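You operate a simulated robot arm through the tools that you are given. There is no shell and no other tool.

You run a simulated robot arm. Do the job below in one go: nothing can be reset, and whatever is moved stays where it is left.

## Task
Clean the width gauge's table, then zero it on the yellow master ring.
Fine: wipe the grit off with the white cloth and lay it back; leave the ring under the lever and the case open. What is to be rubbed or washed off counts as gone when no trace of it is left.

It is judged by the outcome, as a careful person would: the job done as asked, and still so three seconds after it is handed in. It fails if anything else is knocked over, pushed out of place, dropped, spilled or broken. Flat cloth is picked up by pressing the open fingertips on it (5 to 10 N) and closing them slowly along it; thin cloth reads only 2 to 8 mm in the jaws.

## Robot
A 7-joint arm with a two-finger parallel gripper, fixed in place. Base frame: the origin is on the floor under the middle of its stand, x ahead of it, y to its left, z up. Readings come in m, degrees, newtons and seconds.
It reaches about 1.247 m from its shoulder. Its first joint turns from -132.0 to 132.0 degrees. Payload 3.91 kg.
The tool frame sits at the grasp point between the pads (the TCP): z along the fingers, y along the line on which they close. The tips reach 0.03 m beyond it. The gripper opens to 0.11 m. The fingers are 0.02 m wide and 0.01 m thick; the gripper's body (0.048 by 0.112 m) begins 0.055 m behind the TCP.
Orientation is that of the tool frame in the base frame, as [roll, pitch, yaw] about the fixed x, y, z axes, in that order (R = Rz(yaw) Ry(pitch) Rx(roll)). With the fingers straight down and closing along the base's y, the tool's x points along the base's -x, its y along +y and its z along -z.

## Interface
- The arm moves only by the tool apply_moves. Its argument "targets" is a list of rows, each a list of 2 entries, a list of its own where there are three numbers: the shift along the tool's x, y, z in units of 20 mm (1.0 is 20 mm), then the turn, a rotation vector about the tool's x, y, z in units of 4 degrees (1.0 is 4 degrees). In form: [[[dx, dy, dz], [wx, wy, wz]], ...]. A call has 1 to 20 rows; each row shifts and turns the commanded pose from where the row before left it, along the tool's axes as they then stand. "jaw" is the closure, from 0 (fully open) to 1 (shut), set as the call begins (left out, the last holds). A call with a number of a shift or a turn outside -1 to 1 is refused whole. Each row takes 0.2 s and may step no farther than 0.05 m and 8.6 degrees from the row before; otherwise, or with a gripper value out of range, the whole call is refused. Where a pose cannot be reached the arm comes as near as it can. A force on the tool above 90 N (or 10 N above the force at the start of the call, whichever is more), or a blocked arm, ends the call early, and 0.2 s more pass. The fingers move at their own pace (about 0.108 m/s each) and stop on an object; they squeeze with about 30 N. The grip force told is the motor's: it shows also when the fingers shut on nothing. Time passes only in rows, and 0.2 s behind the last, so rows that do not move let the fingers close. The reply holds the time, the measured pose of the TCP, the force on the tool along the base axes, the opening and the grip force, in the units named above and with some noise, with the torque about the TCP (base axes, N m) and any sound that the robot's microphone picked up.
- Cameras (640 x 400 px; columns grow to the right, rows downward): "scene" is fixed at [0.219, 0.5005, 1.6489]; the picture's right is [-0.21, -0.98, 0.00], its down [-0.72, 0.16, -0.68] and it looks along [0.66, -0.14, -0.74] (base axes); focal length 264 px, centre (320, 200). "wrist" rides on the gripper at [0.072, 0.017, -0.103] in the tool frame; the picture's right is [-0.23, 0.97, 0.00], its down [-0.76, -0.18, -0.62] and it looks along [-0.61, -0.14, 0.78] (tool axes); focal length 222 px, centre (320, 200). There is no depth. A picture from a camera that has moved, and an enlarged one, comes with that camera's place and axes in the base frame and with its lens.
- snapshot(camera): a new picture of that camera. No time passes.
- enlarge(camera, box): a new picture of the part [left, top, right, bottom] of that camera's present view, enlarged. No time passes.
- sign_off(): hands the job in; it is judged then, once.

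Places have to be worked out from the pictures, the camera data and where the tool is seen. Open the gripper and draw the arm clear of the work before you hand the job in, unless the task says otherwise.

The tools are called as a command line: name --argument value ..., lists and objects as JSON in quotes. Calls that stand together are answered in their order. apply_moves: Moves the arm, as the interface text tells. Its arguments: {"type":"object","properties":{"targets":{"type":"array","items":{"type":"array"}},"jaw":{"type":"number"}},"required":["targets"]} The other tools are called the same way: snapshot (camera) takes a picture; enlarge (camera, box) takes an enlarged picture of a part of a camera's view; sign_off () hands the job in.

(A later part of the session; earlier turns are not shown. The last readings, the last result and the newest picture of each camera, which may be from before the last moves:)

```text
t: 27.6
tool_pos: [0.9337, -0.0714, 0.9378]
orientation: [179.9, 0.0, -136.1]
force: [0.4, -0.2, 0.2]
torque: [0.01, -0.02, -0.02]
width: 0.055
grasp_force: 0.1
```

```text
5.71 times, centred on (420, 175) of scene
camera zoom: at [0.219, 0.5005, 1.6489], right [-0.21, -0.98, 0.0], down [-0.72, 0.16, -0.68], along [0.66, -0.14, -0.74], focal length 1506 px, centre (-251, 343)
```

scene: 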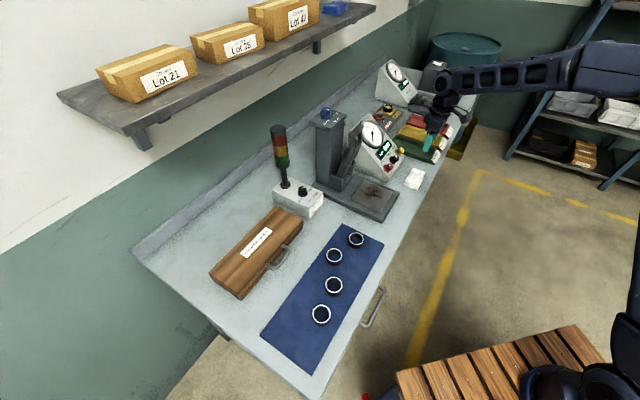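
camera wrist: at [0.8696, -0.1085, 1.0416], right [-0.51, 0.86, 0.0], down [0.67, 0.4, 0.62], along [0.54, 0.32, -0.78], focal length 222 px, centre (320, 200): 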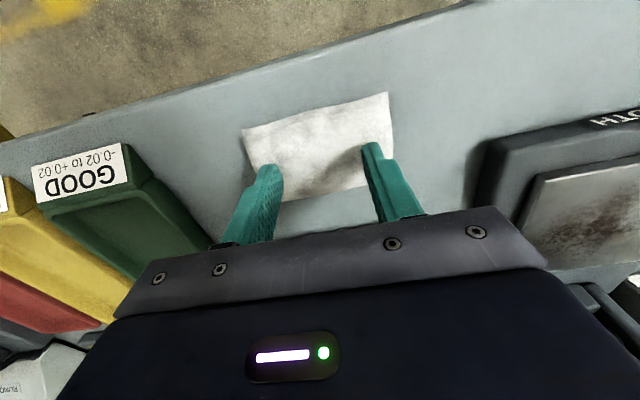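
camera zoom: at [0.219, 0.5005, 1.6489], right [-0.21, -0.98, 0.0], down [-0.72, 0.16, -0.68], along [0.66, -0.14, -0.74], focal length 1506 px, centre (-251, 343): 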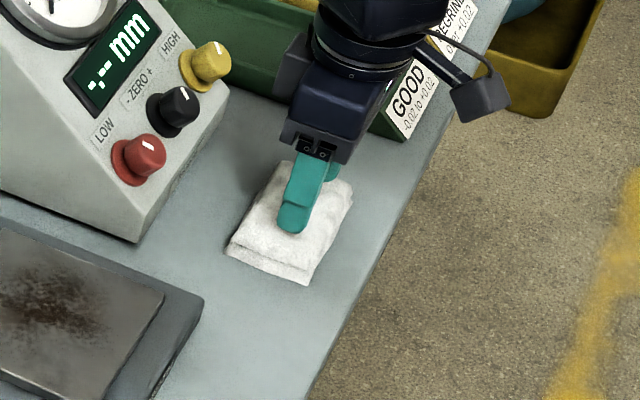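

The tips hover ≈1–2 cm above the cloth. I lower in small steps, watching the force.

apply_moves --targets '[[[0, 0, 0.2], [0, 0, 0]], [[0, 0, 0.2], [0, 0, 0]], [[0, 0, 0], [0, 0, 0]]]'

apply_moves --targets '[[[0, 0, 0.15], [0, 0, 0]], [[0, 0, 0], [0, 0, 0]]]'

```text
t: 28.4
tool_pos: [0.9332, -0.0706, 0.9327]
orientation: [-179.8, 0.3, -136.0]
force: [-4.0, -1.4, 47.8]
torque: [0.27, 0.52, 0.02]
width: 0.055
grasp_force: 0.1
```

```text
t: 29.0
tool_pos: [0.9331, -0.0702, 0.9331]
orientation: [-179.6, 0.4, -135.9]
force: [3.9, -5.0, 85.1]
torque: [0.8, 1.03, -0.03]
width: 0.0551
grasp_force: 0.1
```

The contact is at TCP z≈0.9334 and stiffer than expected (85 N). I ease up by about 6 mm of command to get 5–10 N.

apply_moves --targets '[[[0, 0, -0.15], [0, 0, 0]], [[0, 0, -0.14], [0, 0, 0]], [[0, 0, 0], [0, 0, 0]]]'

```text
t: 29.8
tool_pos: [0.9309, -0.0691, 0.9336]
orientation: [-179.9, -0.1, -136.0]
force: [15.1, -4.1, 36.9]
torque: [-0.12, -0.46, -0.03]
width: 0.0551
grasp_force: 0.0
```

apply_moves --targets '[[[0, 0, -0.1], [0, 0, 0]], [[0, 0, 0], [0, 0, 0]]]'

```text
t: 30.4
tool_pos: [0.9312, -0.0687, 0.9337]
orientation: [179.9, 0.0, -136.0]
force: [2.8, -0.4, 13.0]
torque: [-0.12, -0.18, 0.0]
width: 0.0549
grasp_force: 0.0
```

apply_moves --targets '[[[0, 0, -0.025], [0, 0, 0]], [[0, 0, 0], [0, 0, 0]]]'

enlarge --camera "wrist" --box '[200, 60, 440, 240]'

enlarge --camera "scene" --box '[380, 140, 460, 210]'

```text
t: 31.0
tool_pos: [0.9304, -0.0697, 0.9352]
orientation: [179.9, -0.1, -136.0]
force: [0.1, 0.3, 0.3]
torque: [0.02, -0.02, -0.01]
width: 0.0553
grasp_force: 0.0
```

```text
2.22 times, centred on (320, 150) of wrist
camera zoom: at [0.8681, -0.1078, 1.0383], right [-0.51, 0.86, 0.0], down [0.67, 0.4, 0.62], along [0.53, 0.32, -0.78], focal length 494 px, centre (320, 311)
```

zoom: 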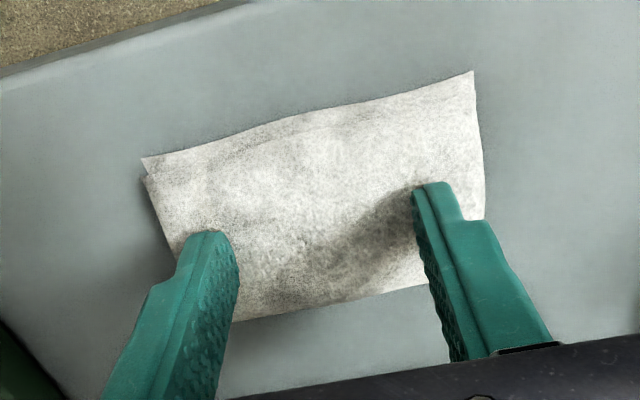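

```text
5.71 times, centred on (420, 175) of scene
camera zoom: at [0.219, 0.5005, 1.6489], right [-0.21, -0.98, 0.0], down [-0.72, 0.16, -0.68], along [0.66, -0.14, -0.74], focal length 1506 px, centre (-251, 343)
```

zoom: 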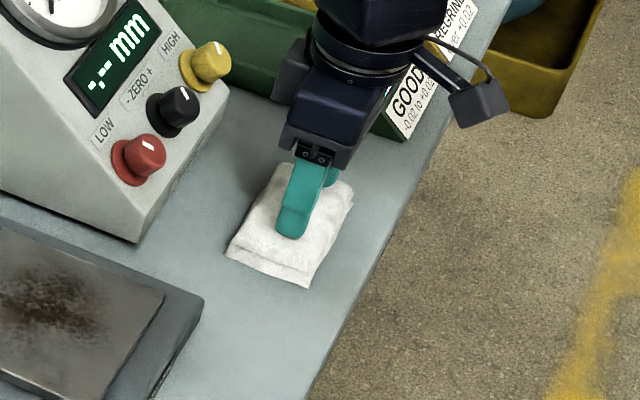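

apply_moves --targets '[[[0, 0, 0.03], [0, 0, 0]], [[0, 0, 0], [0, 0, 0]]]'

```text
t: 31.6
tool_pos: [0.9308, -0.0705, 0.9348]
orientation: [-179.9, 0.0, -136.1]
force: [-0.1, -0.1, -0.1]
torque: [0.04, -0.01, -0.01]
width: 0.055
grasp_force: 0.1
```

apply_moves --targets '[[[0, 0, 0.05], [0, 0, 0]], [[0, 0, 0], [0, 0, 0]]]'

```text
t: 32.2
tool_pos: [0.9311, -0.0711, 0.9344]
orientation: [180.0, 0.0, -136.0]
force: [-2.7, -0.6, 6.5]
torque: [0.03, 0.07, 0.02]
width: 0.0554
grasp_force: 0.0
```

6.5 N now – in the wanted range. I close the jaw in small steps.

apply_moves --targets '[[[0, 0, 0], [0, 0, 0]]]' --jaw 0.58

apply_moves --targets '[[[0, 0, 0], [0, 0, 0]]]' --jaw 0.66

enlarge --camera "wrist" --box '[200, 60, 440, 240]'

```text
t: 32.6
tool_pos: [0.9324, -0.0699, 0.9337]
orientation: [179.9, 0.1, -136.0]
force: [-0.2, 0.8, 7.8]
torque: [0.02, 0.06, 0.02]
width: 0.0484
grasp_force: 2.0
```

```text
t: 33.0
tool_pos: [0.9313, -0.0703, 0.9333]
orientation: [-179.9, 0.0, -136.1]
force: [-0.2, 1.2, 9.4]
torque: [0.03, 0.03, 0.01]
width: 0.0402
grasp_force: 2.1
```

```text
2.22 times, centred on (320, 150) of wrist
camera zoom: at [0.8683, -0.1079, 1.0372], right [-0.51, 0.86, 0.0], down [0.67, 0.4, 0.62], along [0.54, 0.32, -0.78], focal length 494 px, centre (320, 311)
```

zoom: 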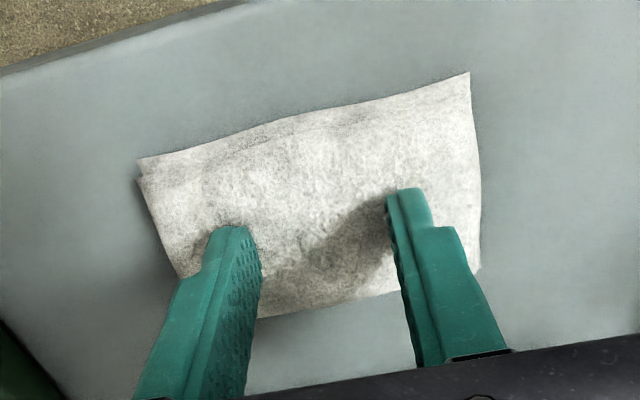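

The force stays at 8–9 N while closing. I continue closing in small steps.

apply_moves --targets '[[[0, 0, 0], [0, 0, 0]]]' --jaw 0.74

apply_moves --targets '[[[0, 0, 0], [0, 0, 0]]]' --jaw 0.82

apply_moves --targets '[[[0, 0, 0], [0, 0, 0]]]' --jaw 0.9

enlarge --camera "wrist" --box '[200, 60, 440, 240]'

```text
t: 33.4
tool_pos: [0.9319, -0.0698, 0.9331]
orientation: [180.0, 0.1, -136.0]
force: [-1.4, 2.4, 11.0]
torque: [0.07, 0.06, 0.02]
width: 0.0314
grasp_force: 2.4
```

```text
t: 33.8
tool_pos: [0.9315, -0.0699, 0.9339]
orientation: [-180.0, 0.0, -136.0]
force: [-0.5, 1.7, 11.4]
torque: [0.06, 0.05, 0.01]
width: 0.0229
grasp_force: 2.8
```

```text
t: 34.2
tool_pos: [0.9315, -0.0712, 0.9338]
orientation: [-180.0, 0.0, -136.0]
force: [-1.5, 1.6, 11.9]
torque: [0.06, 0.08, -0.01]
width: 0.0153
grasp_force: 4.0
```

```text
2.22 times, centred on (320, 150) of wrist
camera zoom: at [0.8682, -0.1081, 1.0372], right [-0.51, 0.86, 0.0], down [0.67, 0.4, 0.62], along [0.54, 0.32, -0.78], focal length 494 px, centre (320, 311)
```

zoom: 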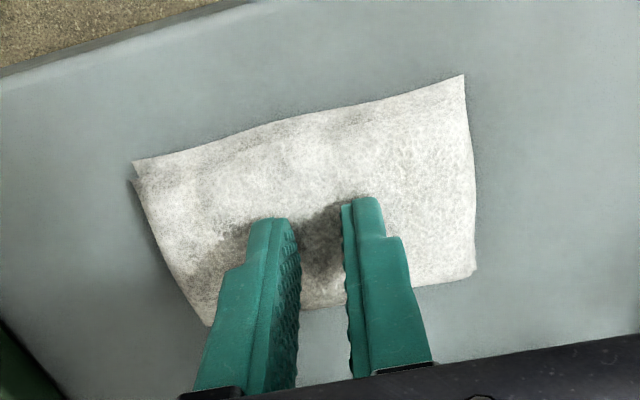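

apply_moves --targets '[[[0, 0, -0.015], [0, 0, 0]]]' --jaw 0.94

apply_moves --targets '[[[0, 0, 0], [0, 0, 0]]]' --jaw 0.97

apply_moves --targets '[[[0, 0, 0], [0, 0, 0]], [[0, 0, 0], [0, 0, 0]]]' --jaw 1

enlarge --camera "wrist" --box '[200, 60, 440, 240]'

```text
t: 34.6
tool_pos: [0.9329, -0.0714, 0.9337]
orientation: [179.9, 0.0, -135.9]
force: [-4.1, 0.7, 11.3]
torque: [0.1, 0.14, 0.01]
width: 0.0101
grasp_force: 4.0
```

```text
t: 35.0
tool_pos: [0.9325, -0.0716, 0.9336]
orientation: [-180.0, 0.1, -136.1]
force: [-1.0, 2.0, 10.2]
torque: [0.0, 0.03, 0.0]
width: 0.0069
grasp_force: 3.4
```

```text
t: 35.6
tool_pos: [0.9322, -0.0703, 0.9338]
orientation: [-180.0, -0.1, -135.9]
force: [-0.2, 0.5, 8.1]
torque: [0.06, -0.02, 0.0]
width: 0.0
grasp_force: 30.4
```

```text
2.22 times, centred on (320, 150) of wrist
camera zoom: at [0.8688, -0.1084, 1.0372], right [-0.51, 0.86, 0.0], down [0.67, 0.4, 0.62], along [0.54, 0.32, -0.78], focal length 494 px, centre (320, 311)
```

zoom: 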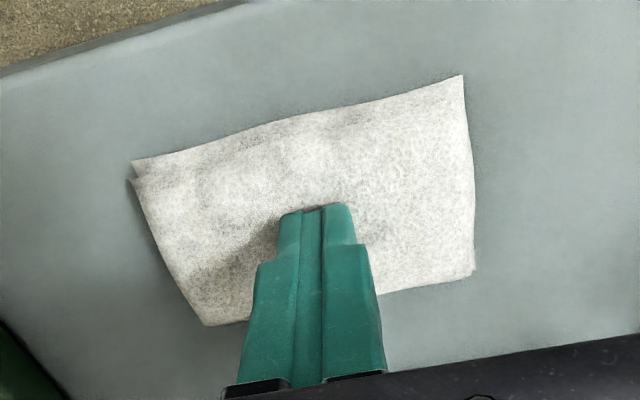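

The fingers slid over the cloth without catching it (width 0). I lift off, reopen and look at the cloth again.

apply_moves --targets '[[[0, 0, -0.5], [0, 0, 0]], [[0, 0, -1], [0, 0, 0]], [[0, 0, -1], [0, 0, 0]], [[0, 0, -1], [0, 0, 0]], [[0, 0, 0], [0, 0, 0]]]'

enlarge --camera "wrist" --box '[240, 40, 420, 200]'

enlarge --camera "scene" --box '[390, 150, 450, 200]'

```text
t: 36.8
tool_pos: [0.9331, -0.069, 1.004]
orientation: [-180.0, 0.0, -136.0]
force: [-0.1, 0.9, -0.1]
torque: [-0.01, 0.01, -0.03]
width: 0.0
grasp_force: 29.9
```

```text
2.50 times, centred on (330, 120) of wrist
camera zoom: at [0.8691, -0.1074, 1.1069], right [-0.51, 0.86, 0.0], down [0.67, 0.4, 0.62], along [0.54, 0.32, -0.78], focal length 555 px, centre (295, 400)
```

zoom: 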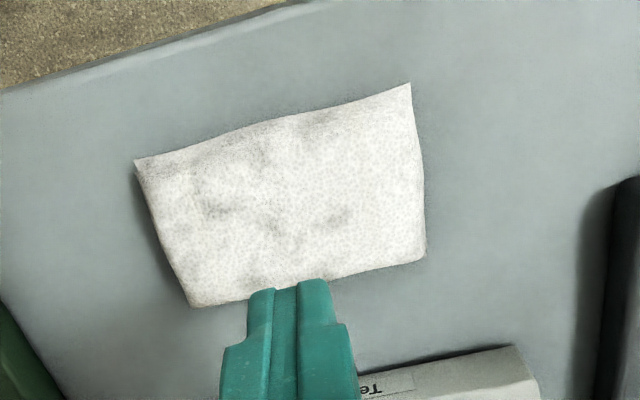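

```text
8.00 times, centred on (420, 175) of scene
camera zoom: at [0.219, 0.5005, 1.6489], right [-0.21, -0.98, 0.0], down [-0.72, 0.16, -0.68], along [0.66, -0.14, -0.74], focal length 2109 px, centre (-480, 400)
```

zoom: 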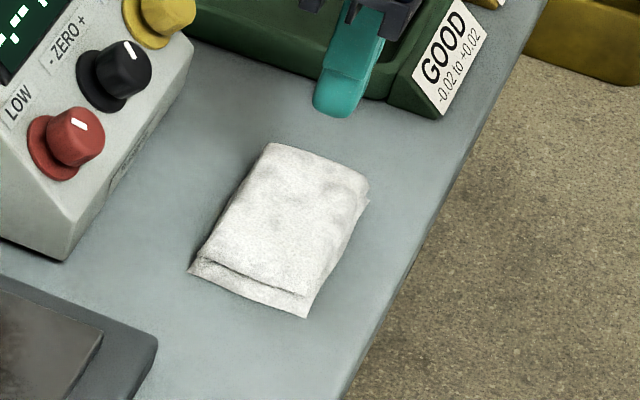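

The cloth hardly moved. I try again following the hint more closely: smaller opening, 5–10 N, and much smaller closing steps.

apply_moves --targets '[[[0, 0, 0], [0, 0, 0]], [[0, 0, 1], [0, 0, 0]], [[0, 0, 1], [0, 0, 0]], [[0, 0, 0.9], [0, 0, 0]], [[0, 0, 0.5], [0, 0, 0]], [[0, 0, 0], [0, 0, 0]]]' --jaw 0.6

apply_moves --targets '[[[0, 0, 0.05], [0, 0, 0]], [[0, 0, 0], [0, 0, 0]]]'

```text
t: 38.2
tool_pos: [0.9325, -0.0689, 0.9349]
orientation: [-179.9, 0.1, -136.0]
force: [0.3, -0.2, 0.0]
torque: [0.04, 0.02, 0.03]
width: 0.0441
grasp_force: 0.0
```

```text
t: 38.8
tool_pos: [0.933, -0.0699, 0.9351]
orientation: [-180.0, 0.1, -136.0]
force: [-0.3, -0.2, 0.1]
torque: [0.0, 0.01, -0.04]
width: 0.0441
grasp_force: 0.1
```

apply_moves --targets '[[[0, 0, 0.05], [0, 0, 0]], [[0, 0, 0], [0, 0, 0]]]'

```text
t: 39.4
tool_pos: [0.9331, -0.0683, 0.9339]
orientation: [179.9, -0.1, -136.1]
force: [0.9, -0.8, 1.6]
torque: [0.0, 0.01, 0.01]
width: 0.044
grasp_force: 0.1
```

apply_moves --targets '[[[0, 0, 0.025], [0, 0, 0]], [[0, 0, 0], [0, 0, 0]]]'

```text
t: 40.0
tool_pos: [0.9326, -0.0691, 0.934]
orientation: [-180.0, 0.0, -136.0]
force: [2.0, 0.2, 4.0]
torque: [0.0, -0.06, -0.01]
width: 0.0437
grasp_force: 0.0
```

apply_moves --targets '[[[0, 0, 0.02], [0, 0, 0]], [[0, 0, 0], [0, 0, 0]]]'

apply_moves --targets '[[[0, 0, 0], [0, 0, 0]]]' --jaw 0.62

apply_moves --targets '[[[0, 0, 0], [0, 0, 0]]]' --jaw 0.64

apply_moves --targets '[[[0, 0, 0], [0, 0, 0]]]' --jaw 0.66

apply_moves --targets '[[[0, 0, 0], [0, 0, 0]]]' --jaw 0.68

enlarge --camera "wrist" --box '[200, 60, 440, 240]'

```text
t: 40.6
tool_pos: [0.9323, -0.0691, 0.9341]
orientation: [-179.9, 0.1, -136.0]
force: [3.2, 3.1, 11.0]
torque: [0.1, -0.1, 0.0]
width: 0.044
grasp_force: 0.2
```

```text
t: 41.0
tool_pos: [0.932, -0.0692, 0.9328]
orientation: [180.0, 0.1, -136.0]
force: [3.3, 2.6, 14.0]
torque: [0.1, -0.1, 0.04]
width: 0.0443
grasp_force: 1.7
```

```text
t: 41.4
tool_pos: [0.9315, -0.0698, 0.9329]
orientation: [179.9, 0.0, -136.1]
force: [2.7, 2.0, 16.5]
torque: [0.09, -0.08, -0.01]
width: 0.0441
grasp_force: 4.5
```

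```text
t: 41.8
tool_pos: [0.9324, -0.0675, 0.9336]
orientation: [180.0, 0.0, -136.0]
force: [0.6, 0.8, 17.8]
torque: [0.06, -0.02, 0.0]
width: 0.0432
grasp_force: 6.3
```

```text
t: 42.2
tool_pos: [0.9335, -0.069, 0.9337]
orientation: [180.0, -0.1, -136.1]
force: [-0.3, 0.2, 18.9]
torque: [0.01, 0.0, 0.04]
width: 0.0419
grasp_force: 6.8
```

```text
2.22 times, centred on (320, 150) of wrist
camera zoom: at [0.8684, -0.1073, 1.037], right [-0.51, 0.86, 0.0], down [0.67, 0.4, 0.62], along [0.54, 0.32, -0.78], focal length 494 px, centre (320, 311)
```

zoom: 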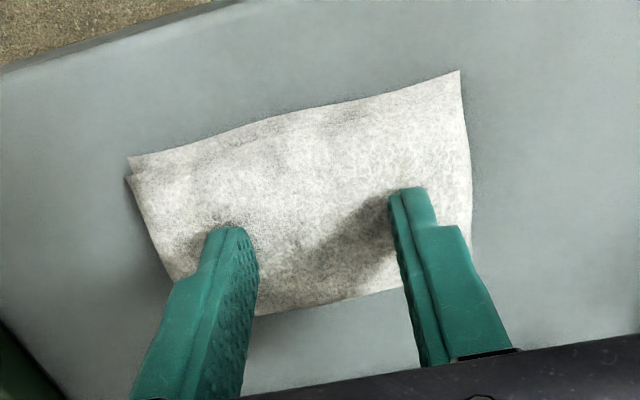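

apply_moves --targets '[[[0, 0, -0.02], [0, 0, 0]]]' --jaw 0.7

apply_moves --targets '[[[0, 0, 0], [0, 0, 0]]]' --jaw 0.72

apply_moves --targets '[[[0, 0, 0], [0, 0, 0]]]' --jaw 0.75

apply_moves --targets '[[[0, 0, 0], [0, 0, 0]]]' --jaw 0.78

enlarge --camera "wrist" --box '[200, 60, 440, 240]'

enlarge --camera "scene" --box '[390, 150, 450, 200]'

```text
t: 42.6
tool_pos: [0.9314, -0.0701, 0.935]
orientation: [-180.0, 0.0, -136.0]
force: [0.1, 1.5, 18.0]
torque: [0.09, 0.0, -0.01]
width: 0.0398
grasp_force: 7.0
```

```text
t: 43.0
tool_pos: [0.9315, -0.0696, 0.9336]
orientation: [180.0, 0.0, -136.0]
force: [-0.9, 0.7, 17.6]
torque: [0.06, 0.0, 0.03]
width: 0.0373
grasp_force: 6.0
```

```text
t: 43.4
tool_pos: [0.9323, -0.0705, 0.9338]
orientation: [180.0, 0.0, -136.1]
force: [-1.8, 1.2, 15.7]
torque: [0.06, 0.03, -0.04]
width: 0.0331
grasp_force: 5.8
```

```text
t: 43.8
tool_pos: [0.9317, -0.0704, 0.9335]
orientation: [-180.0, 0.0, -136.0]
force: [-1.5, 1.1, 15.7]
torque: [0.02, 0.07, -0.03]
width: 0.0294
grasp_force: 5.4
```

```text
2.22 times, centred on (320, 150) of wrist
camera zoom: at [0.8683, -0.1076, 1.0371], right [-0.51, 0.86, 0.0], down [0.67, 0.4, 0.62], along [0.54, 0.32, -0.78], focal length 494 px, centre (320, 311)
```

zoom: 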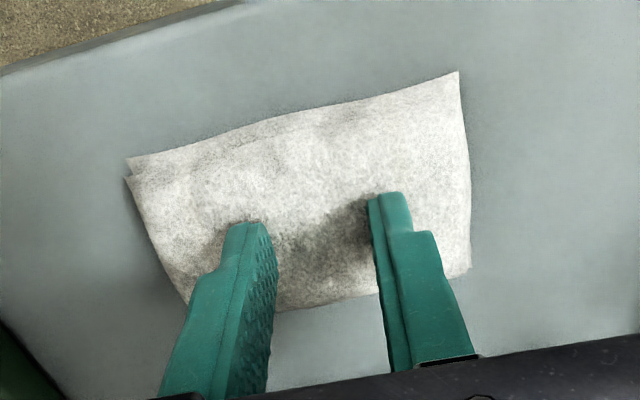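

```text
8.00 times, centred on (420, 175) of scene
camera zoom: at [0.219, 0.5005, 1.6489], right [-0.21, -0.98, 0.0], down [-0.72, 0.16, -0.68], along [0.66, -0.14, -0.74], focal length 2109 px, centre (-480, 400)
```

zoom: 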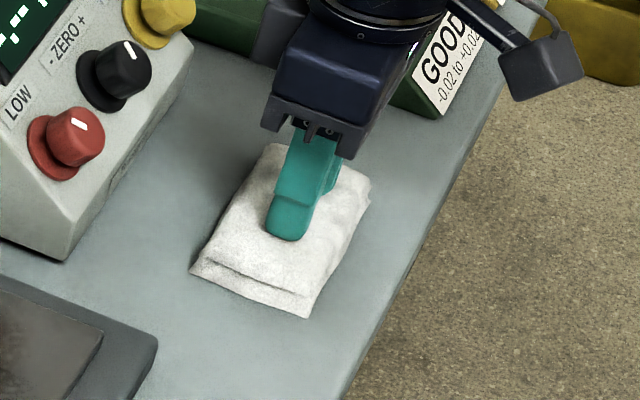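

The cloth doesn't wrinkle at all – it behaves like a firm folded pad (≈15–18 mm thick). I'll instead grip it across its 62 mm short side: lift, turn the tool 90° and open the jaw.

apply_moves --targets '[[[0, 0, -0.5], [0, 0, 0]], [[0, 0, -1], [0, 0, 0]], [[0, 0, -1], [0, 0, 0]], [[0, 0, -1], [0, 0, 0]], [[0, 0, 0], [0, 0, 1]], [[0, 0, 0], [0, 0, 1]], [[0, 0, 0], [0, 0, 1]], [[0, 0, 0], [0, 0, 1]], [[0, 0, 0], [0, 0, 1]], [[0, 0, 0], [0, 0, 1]], [[0, 0, 0], [0, 0, 1]], [[0, 0, 0], [0, 0, 1]], [[0, 0, 0], [0, 0, 1]], [[0, 0, 0], [0, 0, 1]], [[0, 0, 0], [0, 0, 1]]]' --jaw 0.1

apply_moves --targets '[[[0, 0, 0], [0, 0, 1]], [[0, 0, 0], [0, 0, 1]], [[0, 0, 0], [0, 0, 1]], [[0, 0, 0], [0, 0, 1]], [[0, 0, 0], [0, 0, 1]], [[0, 0, 0], [0, 0, 1]], [[0, 0, 0], [0, 0, 1]], [[0, 0, 0], [0, 0, 1]], [[0, 0, 0], [0, 0, 1]], [[0, 0, 0], [0, 0, 1]], [[0, 0, 0], [0, 0, 1]], [[0, 0, 0], [0, 0, 0.5]]]'

snapshot --camera "wrist"

enlarge --camera "scene" --box '[340, 110, 480, 220]'

```text
t: 47.0
tool_pos: [0.9319, -0.07, 1.0037]
orientation: [-179.9, 0.0, 180.0]
force: [0.5, 0.8, 0.1]
torque: [-0.03, 0.01, 0.0]
width: 0.0992
grasp_force: 0.1
```

```text
t: 49.6
tool_pos: [0.9315, -0.0704, 1.0033]
orientation: [-180.0, 0.0, 134.0]
force: [0.3, -0.3, 1.0]
torque: [0.02, 0.0, 0.0]
width: 0.099
grasp_force: 0.1
```

```text
taken
camera wrist: at [0.8943, -0.0055, 1.107], right [0.86, 0.51, 0.0], down [0.4, -0.67, 0.62], along [0.32, -0.54, -0.78], focal length 222 px, centre (320, 200)
```

wrist: 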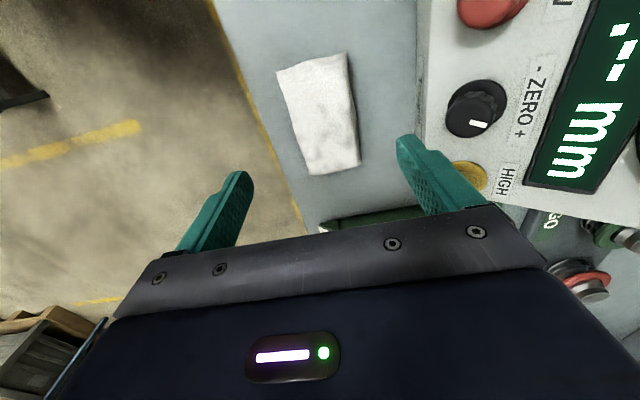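

```text
3.64 times, centred on (410, 165) of scene
camera zoom: at [0.219, 0.5005, 1.6489], right [-0.21, -0.98, 0.0], down [-0.72, 0.16, -0.68], along [0.66, -0.14, -0.74], focal length 959 px, centre (-7, 327)
```

zoom: 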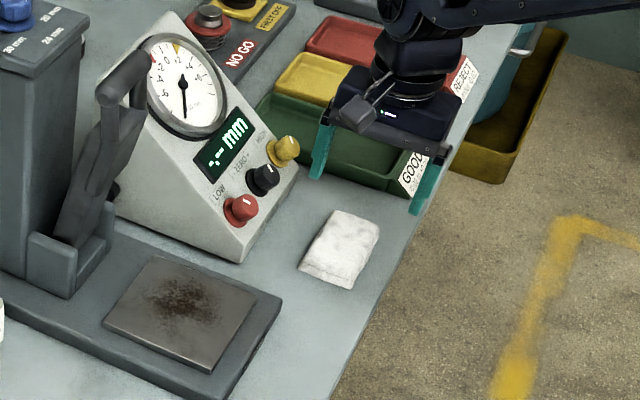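

The cloth centre is at ≈(0.931, −0.065), 59 mm wide along the jaw's line. I set an 80 mm opening, correct the centring and lower the tips on either side of it.

apply_moves --targets '[[[0.19, 0.19, 0], [0, 0, 0]], [[0, 0, 0.8], [0, 0, 0]], [[0, 0, 0.8], [0, 0, 0]], [[0, 0, 0.8], [0, 0, 0]], [[0, 0, 0], [0, 0, 0]]]' --jaw 0.27

snapshot --camera "wrist"

enlarge --camera "scene" --box '[360, 130, 480, 220]'

```text
t: 50.8
tool_pos: [0.9319, -0.0651, 0.9547]
orientation: [180.0, 0.0, 134.0]
force: [-0.7, 0.0, -1.1]
torque: [0.01, 0.03, 0.02]
width: 0.0803
grasp_force: 0.1
```

```text
taken
camera wrist: at [0.8955, -0.0011, 1.0584], right [0.86, 0.51, 0.0], down [0.4, -0.67, 0.62], along [0.32, -0.53, -0.78], focal length 222 px, centre (320, 200)
```

wrist: 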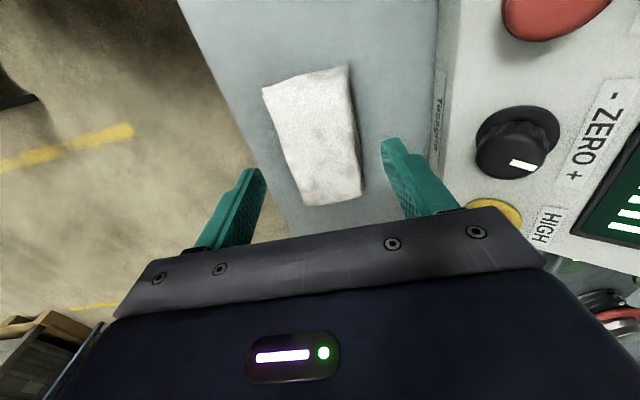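

```text
4.44 times, centred on (420, 175) of scene
camera zoom: at [0.219, 0.5005, 1.6489], right [-0.21, -0.98, 0.0], down [-0.72, 0.16, -0.68], along [0.66, -0.14, -0.74], focal length 1172 px, centre (-124, 311)
```

zoom: 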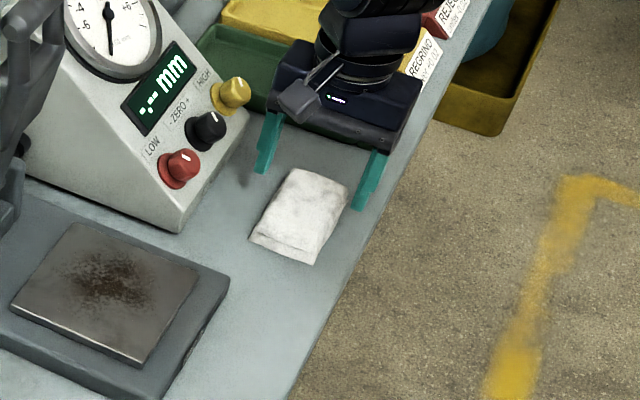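

apply_moves --targets '[[[0, 0, 0.5], [0, 0, 0]], [[0, 0, 0.5], [0, 0, 0]], [[0, 0, 0.4], [0, 0, 0]], [[0, 0, 0], [0, 0, 0]]]'

enlarge --camera "wrist" --box '[200, 60, 460, 260]'

enlarge --camera "scene" --box '[380, 140, 460, 210]'

```text
t: 51.8
tool_pos: [0.9326, -0.0645, 0.9284]
orientation: [179.9, 0.1, 134.0]
force: [0.3, -0.3, 0.6]
torque: [0.01, 0.01, -0.03]
width: 0.0805
grasp_force: 0.1
```

```text
2.00 times, centred on (330, 160) of wrist
camera zoom: at [0.8947, -0.0005, 1.0307], right [0.86, 0.51, 0.0], down [0.4, -0.67, 0.62], along [0.32, -0.53, -0.78], focal length 444 px, centre (300, 280)
```

zoom: 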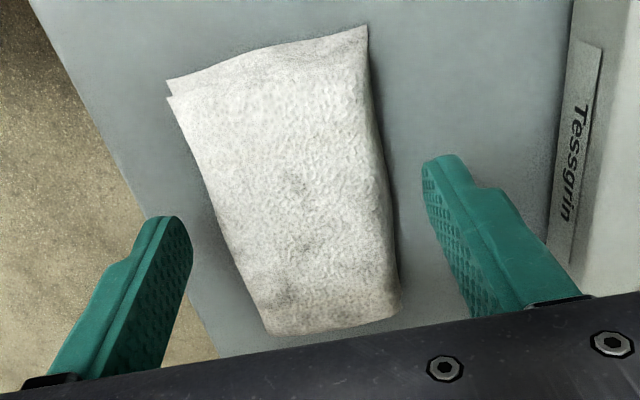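

```text
5.71 times, centred on (420, 175) of scene
camera zoom: at [0.219, 0.5005, 1.6489], right [-0.21, -0.98, 0.0], down [-0.72, 0.16, -0.68], along [0.66, -0.14, -0.74], focal length 1506 px, centre (-251, 343)
```

zoom: 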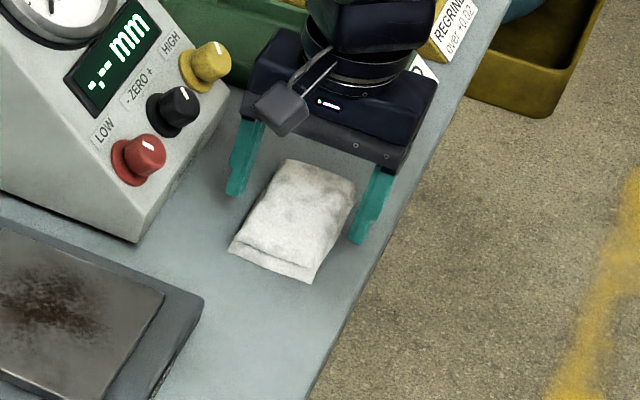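

The fingers straddle the pad well. I lower a few more millimetres, checking the force, then close slowly.

apply_moves --targets '[[[0, 0, 0.15], [0, 0, 0]], [[0, 0, 0.15], [0, 0, 0]], [[0, 0, 0], [0, 0, 0]]]'

apply_moves --targets '[[[0, 0, 0], [0, 0, 0]]]' --jaw 0.4

apply_moves --targets '[[[0, 0, 0], [0, 0, 0]]]' --jaw 0.47

enlarge --camera "wrist" --box '[200, 60, 460, 260]'

```text
t: 52.6
tool_pos: [0.9325, -0.0655, 0.9211]
orientation: [180.0, 0.0, 134.0]
force: [0.3, -0.9, -0.5]
torque: [0.0, 0.01, 0.0]
width: 0.0803
grasp_force: 0.0
```

```text
t: 53.0
tool_pos: [0.9326, -0.0645, 0.9219]
orientation: [180.0, 0.0, 133.9]
force: [-1.5, 0.5, -0.1]
torque: [0.01, 0.01, 0.02]
width: 0.066
grasp_force: 0.2
```

```text
t: 53.4
tool_pos: [0.9333, -0.0646, 0.9218]
orientation: [-180.0, -0.1, 134.0]
force: [-0.9, 0.4, -0.1]
torque: [0.02, -0.02, 0.01]
width: 0.0639
grasp_force: 30.1
```

```text
2.00 times, centred on (330, 160) of wrist
camera zoom: at [0.8945, -0.0007, 1.0249], right [0.86, 0.51, 0.0], down [0.4, -0.67, 0.62], along [0.32, -0.53, -0.78], focal length 444 px, centre (300, 280)
```

zoom: 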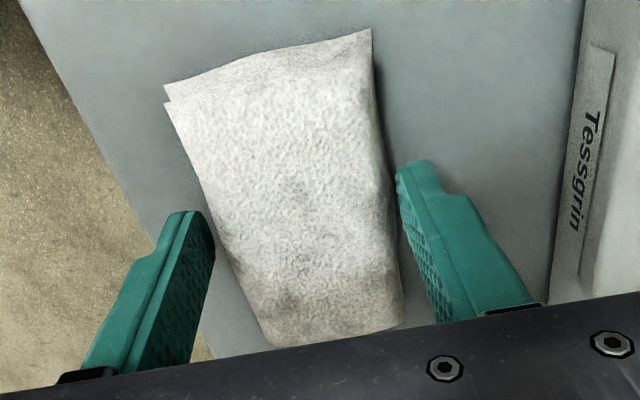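

The pad is gripped at 63.9 mm with 30 N – it is firm. I tighten the command a bit and lift it.

apply_moves --targets '[[[0, 0, 0], [0, 0, 0]], [[0, 0, -0.5], [0, 0, 0]], [[0, 0, -1], [0, 0, 0]], [[0, 0, -1], [0, 0, 0]], [[0, 0, -1], [0, 0, 0]], [[0, 0, -1], [0, 0, 0]], [[0, 0, 0], [0, 0, 0]]]' --jaw 0.6

snapshot --camera "wrist"

enlarge --camera "scene" --box '[340, 110, 480, 220]'

```text
t: 55.0
tool_pos: [0.9335, -0.0633, 1.0122]
orientation: [-180.0, -0.1, 134.0]
force: [1.0, 0.6, -0.2]
torque: [0.02, 0.02, 0.02]
width: 0.0636
grasp_force: 29.8
```

```text
taken
camera wrist: at [0.8959, 0.001, 1.1156], right [0.86, 0.51, 0.0], down [0.4, -0.67, 0.62], along [0.32, -0.54, -0.78], focal length 222 px, centre (320, 200)
```

wrist: 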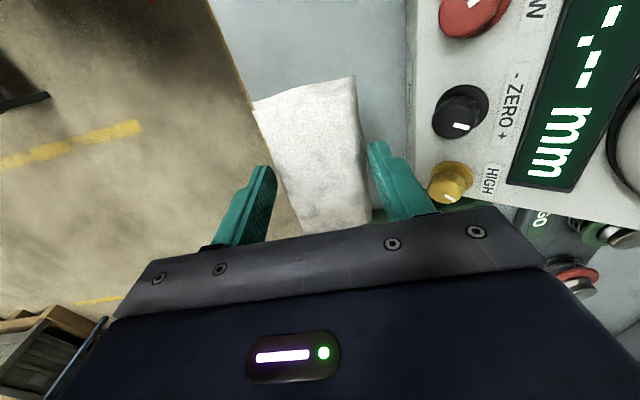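

```text
3.64 times, centred on (410, 165) of scene
camera zoom: at [0.219, 0.5005, 1.6489], right [-0.21, -0.98, 0.0], down [-0.72, 0.16, -0.68], along [0.66, -0.14, -0.74], focal length 959 px, centre (-7, 327)
```

zoom: 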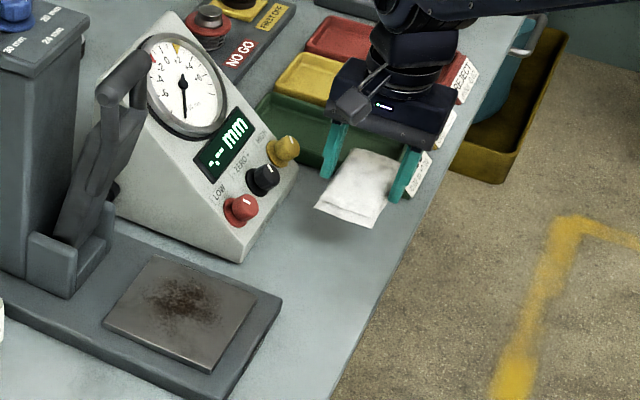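

The cloth is held. I carry it up and over to in front of the gauge's table, then turn it so its long side points across the table's depth (keeps the gripper clear of the raised lever).

apply_moves --targets '[[[0, 0, -1], [0, 0, 0]], [[0.5, 0, -1], [0, 0, 0]], [[0.96, 0, -0.4], [0, 0, 0]], [[0.96, 0, 0], [0, 0, 0]], [[0.96, 0, 0], [0, 0, 0]], [[0.96, 0, 0], [0, 0, 0]], [[0.96, 0, 0], [0, 0, 0]], [[0.96, 0, 0], [0, 0, 0]], [[0.96, 0, 0], [0, 0, 0]], [[0.96, 0, 0], [0, 0, 0]], [[0.96, 0, 0], [0, 0, 0]], [[0.96, 0, 0], [0, 0, 0]], [[0.96, 0, 0], [0, 0, 0]], [[0.5, 0, 0], [0, 0, 0]]]'

apply_moves --targets '[[[0, 0, 0], [0, 0, -1]], [[0, 0, 0], [0, 0, -1]], [[0, 0, 0], [0, 0, -1]], [[0, 0, 0], [0, 0, -1]], [[0, 0, 0], [0, 0, -1]], [[0, 0, 0], [0, 0, -1]], [[0, 0, 0], [0, 0, -1]], [[0, 0, 0], [0, 0, -1]], [[0, 0, 0], [0, 0, -1]], [[0, 0, 0], [0, 0, -1]], [[0, 0, 0], [0, 0, -1]], [[0, 0, 0], [0, 0, -1]]]'

apply_moves --targets '[[[0, 0, 0], [0, 0, -1]], [[0, 0, 0], [0, 0, -1]], [[0, 0, 0], [0, 0, -1]], [[0, 0, 0], [0, 0, -1]], [[0, 0, 0], [0, 0, -1]], [[0, 0, 0], [0, 0, -1]], [[0, 0, 0], [0, 0, -1]], [[0, 0, 0], [0, 0, -1]], [[0, 0, 0], [0, 0, -1]], [[0, 0, 0], [0, 0, -1]], [[0, 0, 0], [0, 0, -0.5]]]'

snapshot --camera "wrist"

enlarge --camera "scene" --box '[300, 80, 460, 220]'

```text
t: 58.0
tool_pos: [0.7711, 0.1036, 1.0604]
orientation: [180.0, 0.0, 134.0]
force: [0.3, -0.6, -1.0]
torque: [0.02, 0.0, 0.0]
width: 0.0637
grasp_force: 30.0
```

```text
t: 60.6
tool_pos: [0.7725, 0.1017, 1.0598]
orientation: [180.0, -0.1, -178.0]
force: [0.3, -0.8, -0.6]
torque: [0.0, 0.03, -0.03]
width: 0.0637
grasp_force: 29.8
```

```text
t: 63.0
tool_pos: [0.7711, 0.1003, 1.0583]
orientation: [-179.9, 0.0, -136.0]
force: [0.7, 0.6, 0.4]
torque: [-0.04, 0.04, 0.03]
width: 0.064
grasp_force: 29.7
```

```text
taken
camera wrist: at [0.7087, 0.0636, 1.1625], right [-0.51, 0.86, 0.0], down [0.67, 0.4, 0.62], along [0.53, 0.32, -0.78], focal length 222 px, centre (320, 200)
```

wrist: 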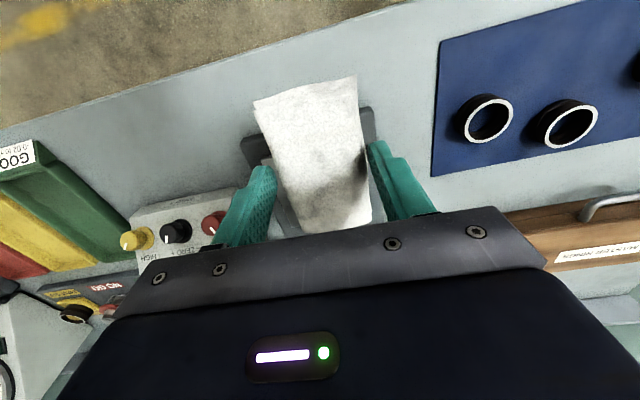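

```text
2.86 times, centred on (380, 150) of scene
camera zoom: at [0.219, 0.5005, 1.6489], right [-0.21, -0.98, 0.0], down [-0.72, 0.16, -0.68], along [0.66, -0.14, -0.74], focal length 753 px, centre (149, 343)
```

zoom: 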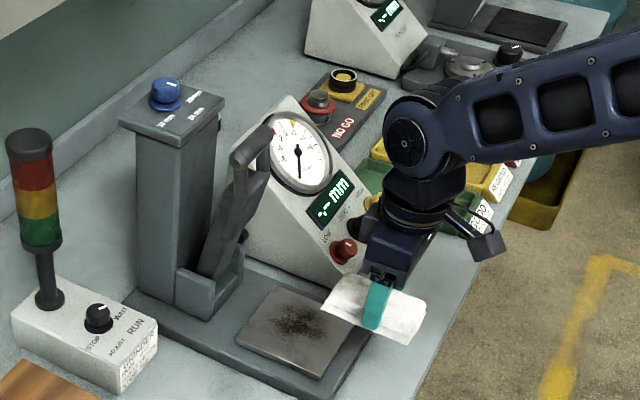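

The cloth is in place in front of the table. I move it forward over the table, staying about 6 cm above it, and check clearance to the raised lever.

apply_moves --targets '[[[-0.855, -0.19, 0.5], [0, 0, 0]], [[-0.855, -0.19, 0.5], [0, 0, 0]], [[-0.855, -0.19, 0.5], [0, 0, 0]], [[-0.855, -0.19, 0.5], [0, 0, 0]], [[-0.855, -0.19, 0.5], [0, 0, 0]], [[0, 0, 0], [0, 0, 0]]]'

snapshot --camera "wrist"

enlarge --camera "scene" --box '[300, 80, 460, 220]'

```text
t: 64.4
tool_pos: [0.8467, 0.1464, 1.0112]
orientation: [180.0, 0.0, -136.0]
force: [0.0, -0.3, -0.3]
torque: [0.0, -0.02, -0.04]
width: 0.0635
grasp_force: 29.8
```

```text
taken
camera wrist: at [0.7834, 0.1087, 1.1136], right [-0.51, 0.86, 0.0], down [0.67, 0.4, 0.62], along [0.53, 0.32, -0.78], focal length 222 px, centre (320, 200)
```

wrist: 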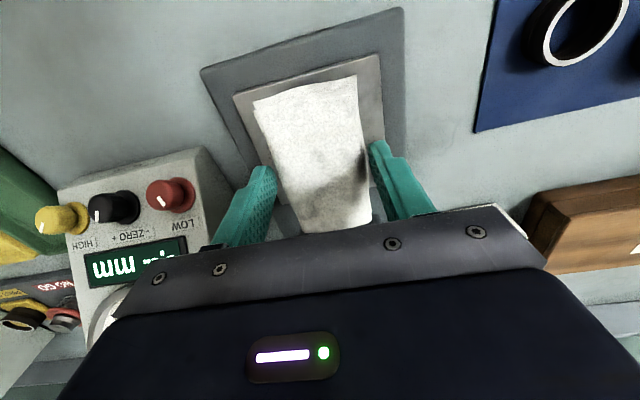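

```text
2.86 times, centred on (380, 150) of scene
camera zoom: at [0.219, 0.5005, 1.6489], right [-0.21, -0.98, 0.0], down [-0.72, 0.16, -0.68], along [0.66, -0.14, -0.74], focal length 753 px, centre (149, 343)
```

zoom: 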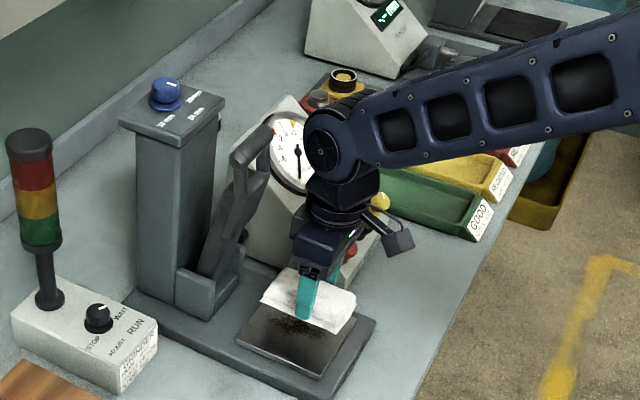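

Clearance to the lever is fine. I lower the pad to just above the table, then in millimetre steps until a light contact.

apply_moves --targets '[[[0, 0, 0.9], [0, 0, 0]], [[0, 0, 0.9], [0, 0, 0]], [[0, 0, 0.7], [0, 0, 0]], [[0, 0, 0], [0, 0, 0]]]'

apply_moves --targets '[[[0, 0, 0.15], [0, 0, 0]], [[0, 0, 0], [0, 0, 0]]]'

apply_moves --targets '[[[0, 0, 0.1], [0, 0, 0]], [[0, 0, 0], [0, 0, 0]]]'

```text
t: 65.4
tool_pos: [0.8475, 0.1471, 0.9595]
orientation: [180.0, 0.0, -136.0]
force: [-0.4, 0.1, -1.1]
torque: [0.01, 0.01, -0.02]
width: 0.0639
grasp_force: 29.9
```

```text
t: 66.0
tool_pos: [0.8467, 0.1475, 0.9564]
orientation: [-180.0, -0.1, -136.0]
force: [0.2, -0.3, 0.0]
torque: [-0.01, -0.05, 0.0]
width: 0.0636
grasp_force: 29.9
```

```text
t: 66.6
tool_pos: [0.8467, 0.1481, 0.956]
orientation: [-180.0, 0.0, -136.0]
force: [-0.3, -0.8, 5.0]
torque: [0.03, -0.01, -0.01]
width: 0.0639
grasp_force: 30.4
```

Light contact (5 N) at TCP z≈0.956. I press a little more and rub sideways across the table.

apply_moves --targets '[[[0, 0, 0.04], [0, 0, 0]], [[0, -0.5, 0], [0, 0, 0]], [[0, -0.5, 0], [0, 0, 0]], [[0, -0.5, 0], [0, 0, 0]], [[0, 0.5, 0], [0, 0, 0]], [[0, 0.5, 0], [0, 0, 0]], [[0, 0.5, 0], [0, 0, 0]], [[0, 0.5, 0], [0, 0, 0]], [[0, 0.5, 0], [0, 0, 0]], [[0, 0.5, 0], [0, 0, 0]], [[0, -0.5, 0], [0, 0, 0]], [[0, -0.5, 0], [0, 0, 0]], [[0, -0.5, 0], [0, 0, 0]], [[0, 0, 0], [0, 0, 0]]]'

snapshot --camera "wrist"

enlarge --camera "scene" --box '[300, 80, 460, 220]'

```text
t: 69.6
tool_pos: [0.8458, 0.1478, 0.9543]
orientation: [180.0, 0.0, -135.9]
force: [-7.6, 6.0, 17.8]
torque: [0.27, 0.33, 0.0]
width: 0.0638
grasp_force: 29.8
```

```text
taken
camera wrist: at [0.7821, 0.1099, 1.0582], right [-0.51, 0.86, 0.0], down [0.67, 0.4, 0.62], along [0.53, 0.32, -0.78], focal length 222 px, centre (320, 200)
```

wrist: 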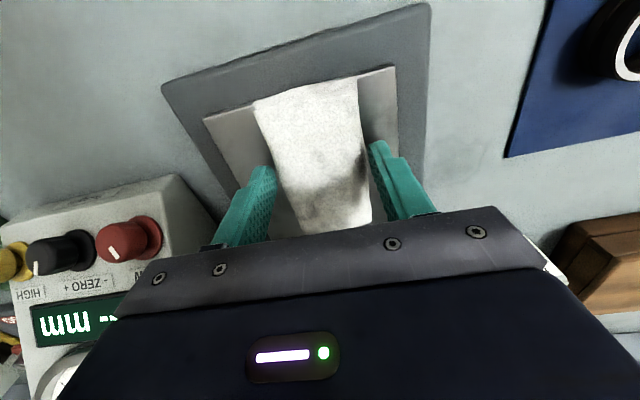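

```text
2.86 times, centred on (380, 150) of scene
camera zoom: at [0.219, 0.5005, 1.6489], right [-0.21, -0.98, 0.0], down [-0.72, 0.16, -0.68], along [0.66, -0.14, -0.74], focal length 753 px, centre (149, 343)
```

zoom: 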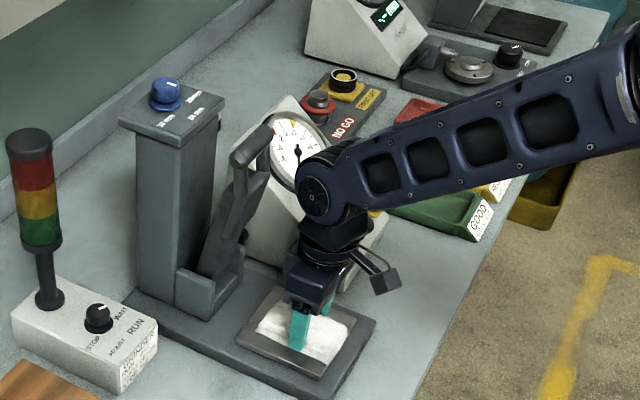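

The table is coming clean. I rub further back and further forward, with sideways strokes at each position.

apply_moves --targets '[[[-0.5, 0, 0], [0, 0, 0]], [[-0.5, 0, 0], [0, 0, 0]], [[0, -0.5, 0], [0, 0, 0]], [[0, -0.5, 0], [0, 0, 0]], [[0, -0.5, 0], [0, 0, 0]], [[0, 0.5, 0], [0, 0, 0]], [[0, 0.5, 0], [0, 0, 0]], [[0, 0.5, 0], [0, 0, 0]], [[0, 0.5, 0], [0, 0, 0]], [[0, 0.5, 0], [0, 0, 0]], [[0, 0.5, 0], [0, 0, 0]], [[0.5, 0, 0], [0, 0, 0]], [[0.5, 0, 0], [0, 0, 0]], [[0, -0.5, 0], [0, 0, 0]], [[0, -0.5, 0], [0, 0, 0]], [[0, -0.5, 0], [0, 0, 0]], [[0, -0.5, 0], [0, 0, 0]], [[0, -0.5, 0], [0, 0, 0]], [[0, -0.5, 0], [0, 0, 0]], [[0, 0, 0], [0, 0, 0]]]'

apply_moves --targets '[[[0.5, 0, 0], [0, 0, 0]], [[0.5, 0, 0], [0, 0, 0]], [[0, 0.5, 0], [0, 0, 0]], [[0, 0.5, 0], [0, 0, 0]], [[0, 0.5, 0], [0, 0, 0]], [[0, 0.5, 0], [0, 0, 0]], [[0, 0.5, 0], [0, 0, 0]], [[0, 0.5, 0], [0, 0, 0]], [[-0.5, 0, 0], [0, 0, 0]], [[-0.5, 0, 0], [0, 0, 0]], [[-0.5, 0, 0], [0, 0, 0]], [[0, -0.5, 0], [0, 0, 0]], [[0, -0.5, 0], [0, 0, 0]], [[0, -0.5, 0], [0, 0, 0]], [[0, -0.5, 0], [0, 0, 0]], [[0, -0.5, 0], [0, 0, 0]], [[0, -0.5, 0], [0, 0, 0]], [[0, 0.5, 0], [0, 0, 0]], [[0, 0.5, 0], [0, 0, 0]], [[0, 0.5, 0], [0, 0, 0]]]'

enlarge --camera "scene" --box '[300, 80, 460, 220]'

```text
t: 73.8
tool_pos: [0.8683, 0.1267, 0.9554]
orientation: [-179.9, 0.1, -136.0]
force: [-2.1, 2.7, 13.0]
torque: [0.12, 0.14, 0.04]
width: 0.0638
grasp_force: 30.1
```

```text
t: 78.0
tool_pos: [0.8532, 0.1539, 0.9544]
orientation: [180.0, 0.0, -136.0]
force: [3.3, -4.1, 13.3]
torque: [-0.1, -0.22, 0.04]
width: 0.0638
grasp_force: 30.1
```

```text
2.86 times, centred on (380, 150) of scene
camera zoom: at [0.219, 0.5005, 1.6489], right [-0.21, -0.98, 0.0], down [-0.72, 0.16, -0.68], along [0.66, -0.14, -0.74], focal length 753 px, centre (149, 343)
```

zoom: 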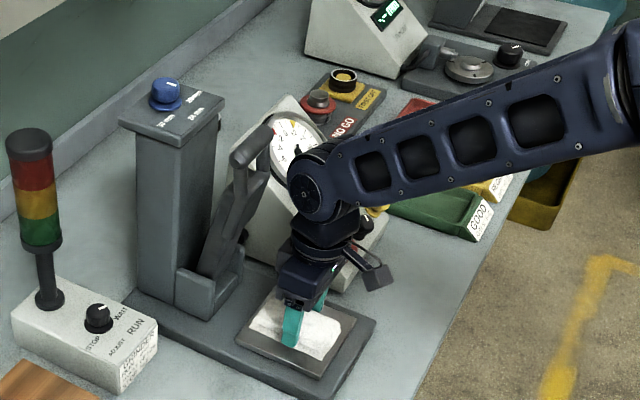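

I lift the cloth and draw it back to inspect the table.

apply_moves --targets '[[[0, 0, -0.5], [0, 0, 0]], [[0, 0, -1], [0, 0, 0]], [[0, 0, -1], [0, 0, 0]], [[0.9, 0, -1], [0, 0, 0]], [[0.9, 0, -1], [0, 0, 0]], [[0.9, 0, -1], [0, 0, 0]], [[0.9, 0, 0], [0, 0, 0]], [[0.9, 0, 0], [0, 0, 0]], [[0.9, 0, 0], [0, 0, 0]], [[0, 0, 0], [0, 0, 0]]]'

enlarge --camera "scene" --box '[330, 150, 420, 225]'

snapshot --camera "wrist"

```text
t: 80.2
tool_pos: [0.7753, 0.0792, 1.0647]
orientation: [180.0, 0.0, -136.0]
force: [0.7, 0.1, -0.7]
torque: [-0.01, -0.01, -0.04]
width: 0.064
grasp_force: 29.9
```

```text
5.33 times, centred on (375, 188) of scene
camera zoom: at [0.219, 0.5005, 1.6489], right [-0.21, -0.98, 0.0], down [-0.72, 0.16, -0.68], along [0.66, -0.14, -0.74], focal length 1406 px, centre (27, 267)
```

zoom: 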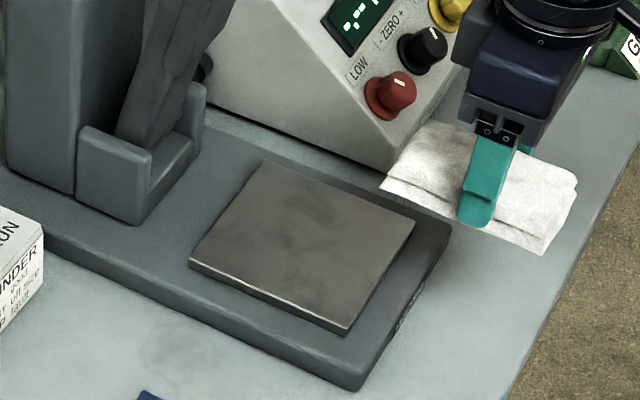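

```text
taken
camera wrist: at [0.7125, 0.0417, 1.167], right [-0.51, 0.86, 0.0], down [0.67, 0.4, 0.62], along [0.53, 0.32, -0.78], focal length 222 px, centre (320, 200)
```

wrist: 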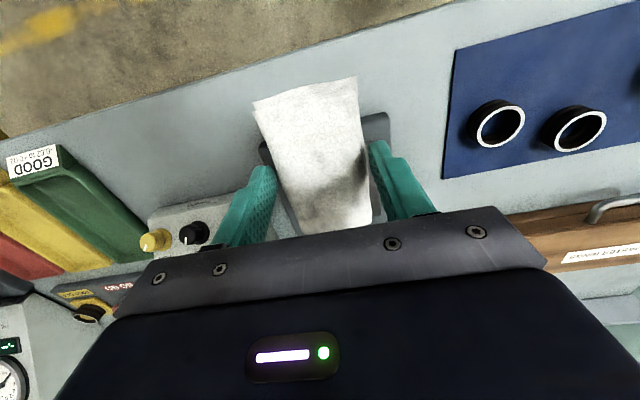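

The brown grit is gone. I zoom in closely for any remaining trace.

enlarge --camera "scene" --box '[352, 176, 402, 216]'

```text
10.00 times, centred on (377, 196) of scene
camera zoom: at [0.219, 0.5005, 1.6489], right [-0.21, -0.98, 0.0], down [-0.72, 0.16, -0.68], along [0.66, -0.14, -0.74], focal length 2636 px, centre (-250, 240)
```

zoom: 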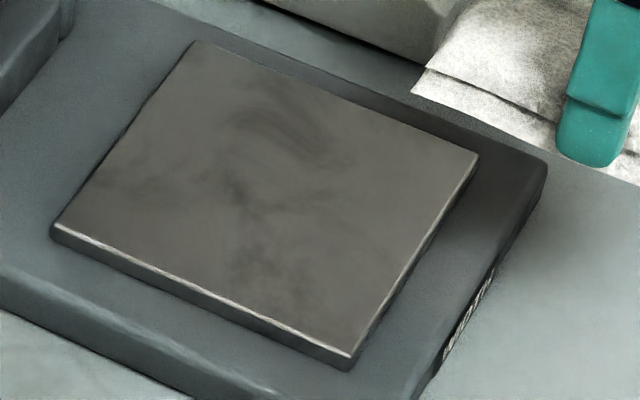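

There is only faint grey mottling left, which may be the steel's texture; to be sure I make a second pass over the whole table and compare.

apply_moves --targets '[[[-0.9, 0, 0], [0, 0, 0]], [[-0.9, 0, 0], [0, 0, 0]], [[-0.9, 0, 0], [0, 0, 0]], [[-0.9, 0, 1], [0, 0, 0]], [[-0.9, 0, 1], [0, 0, 0]], [[-0.9, 0, 1], [0, 0, 0]], [[0, 0, 1], [0, 0, 0]], [[0, 0, 0.7], [0, 0, 0]], [[0, 0, 0.4], [0, 0, 0]], [[0, 0, 0.2], [0, 0, 0]], [[0, 0, 0.1], [0, 0, 0]], [[0, 0, 0.1], [0, 0, 0]], [[0, 0, 0], [0, 0, 0]]]'

```text
t: 83.0
tool_pos: [0.8534, 0.1546, 0.9554]
orientation: [-179.9, -0.1, -136.1]
force: [-0.8, -0.2, 5.8]
torque: [-0.04, 0.04, 0.0]
width: 0.0639
grasp_force: 30.1
```

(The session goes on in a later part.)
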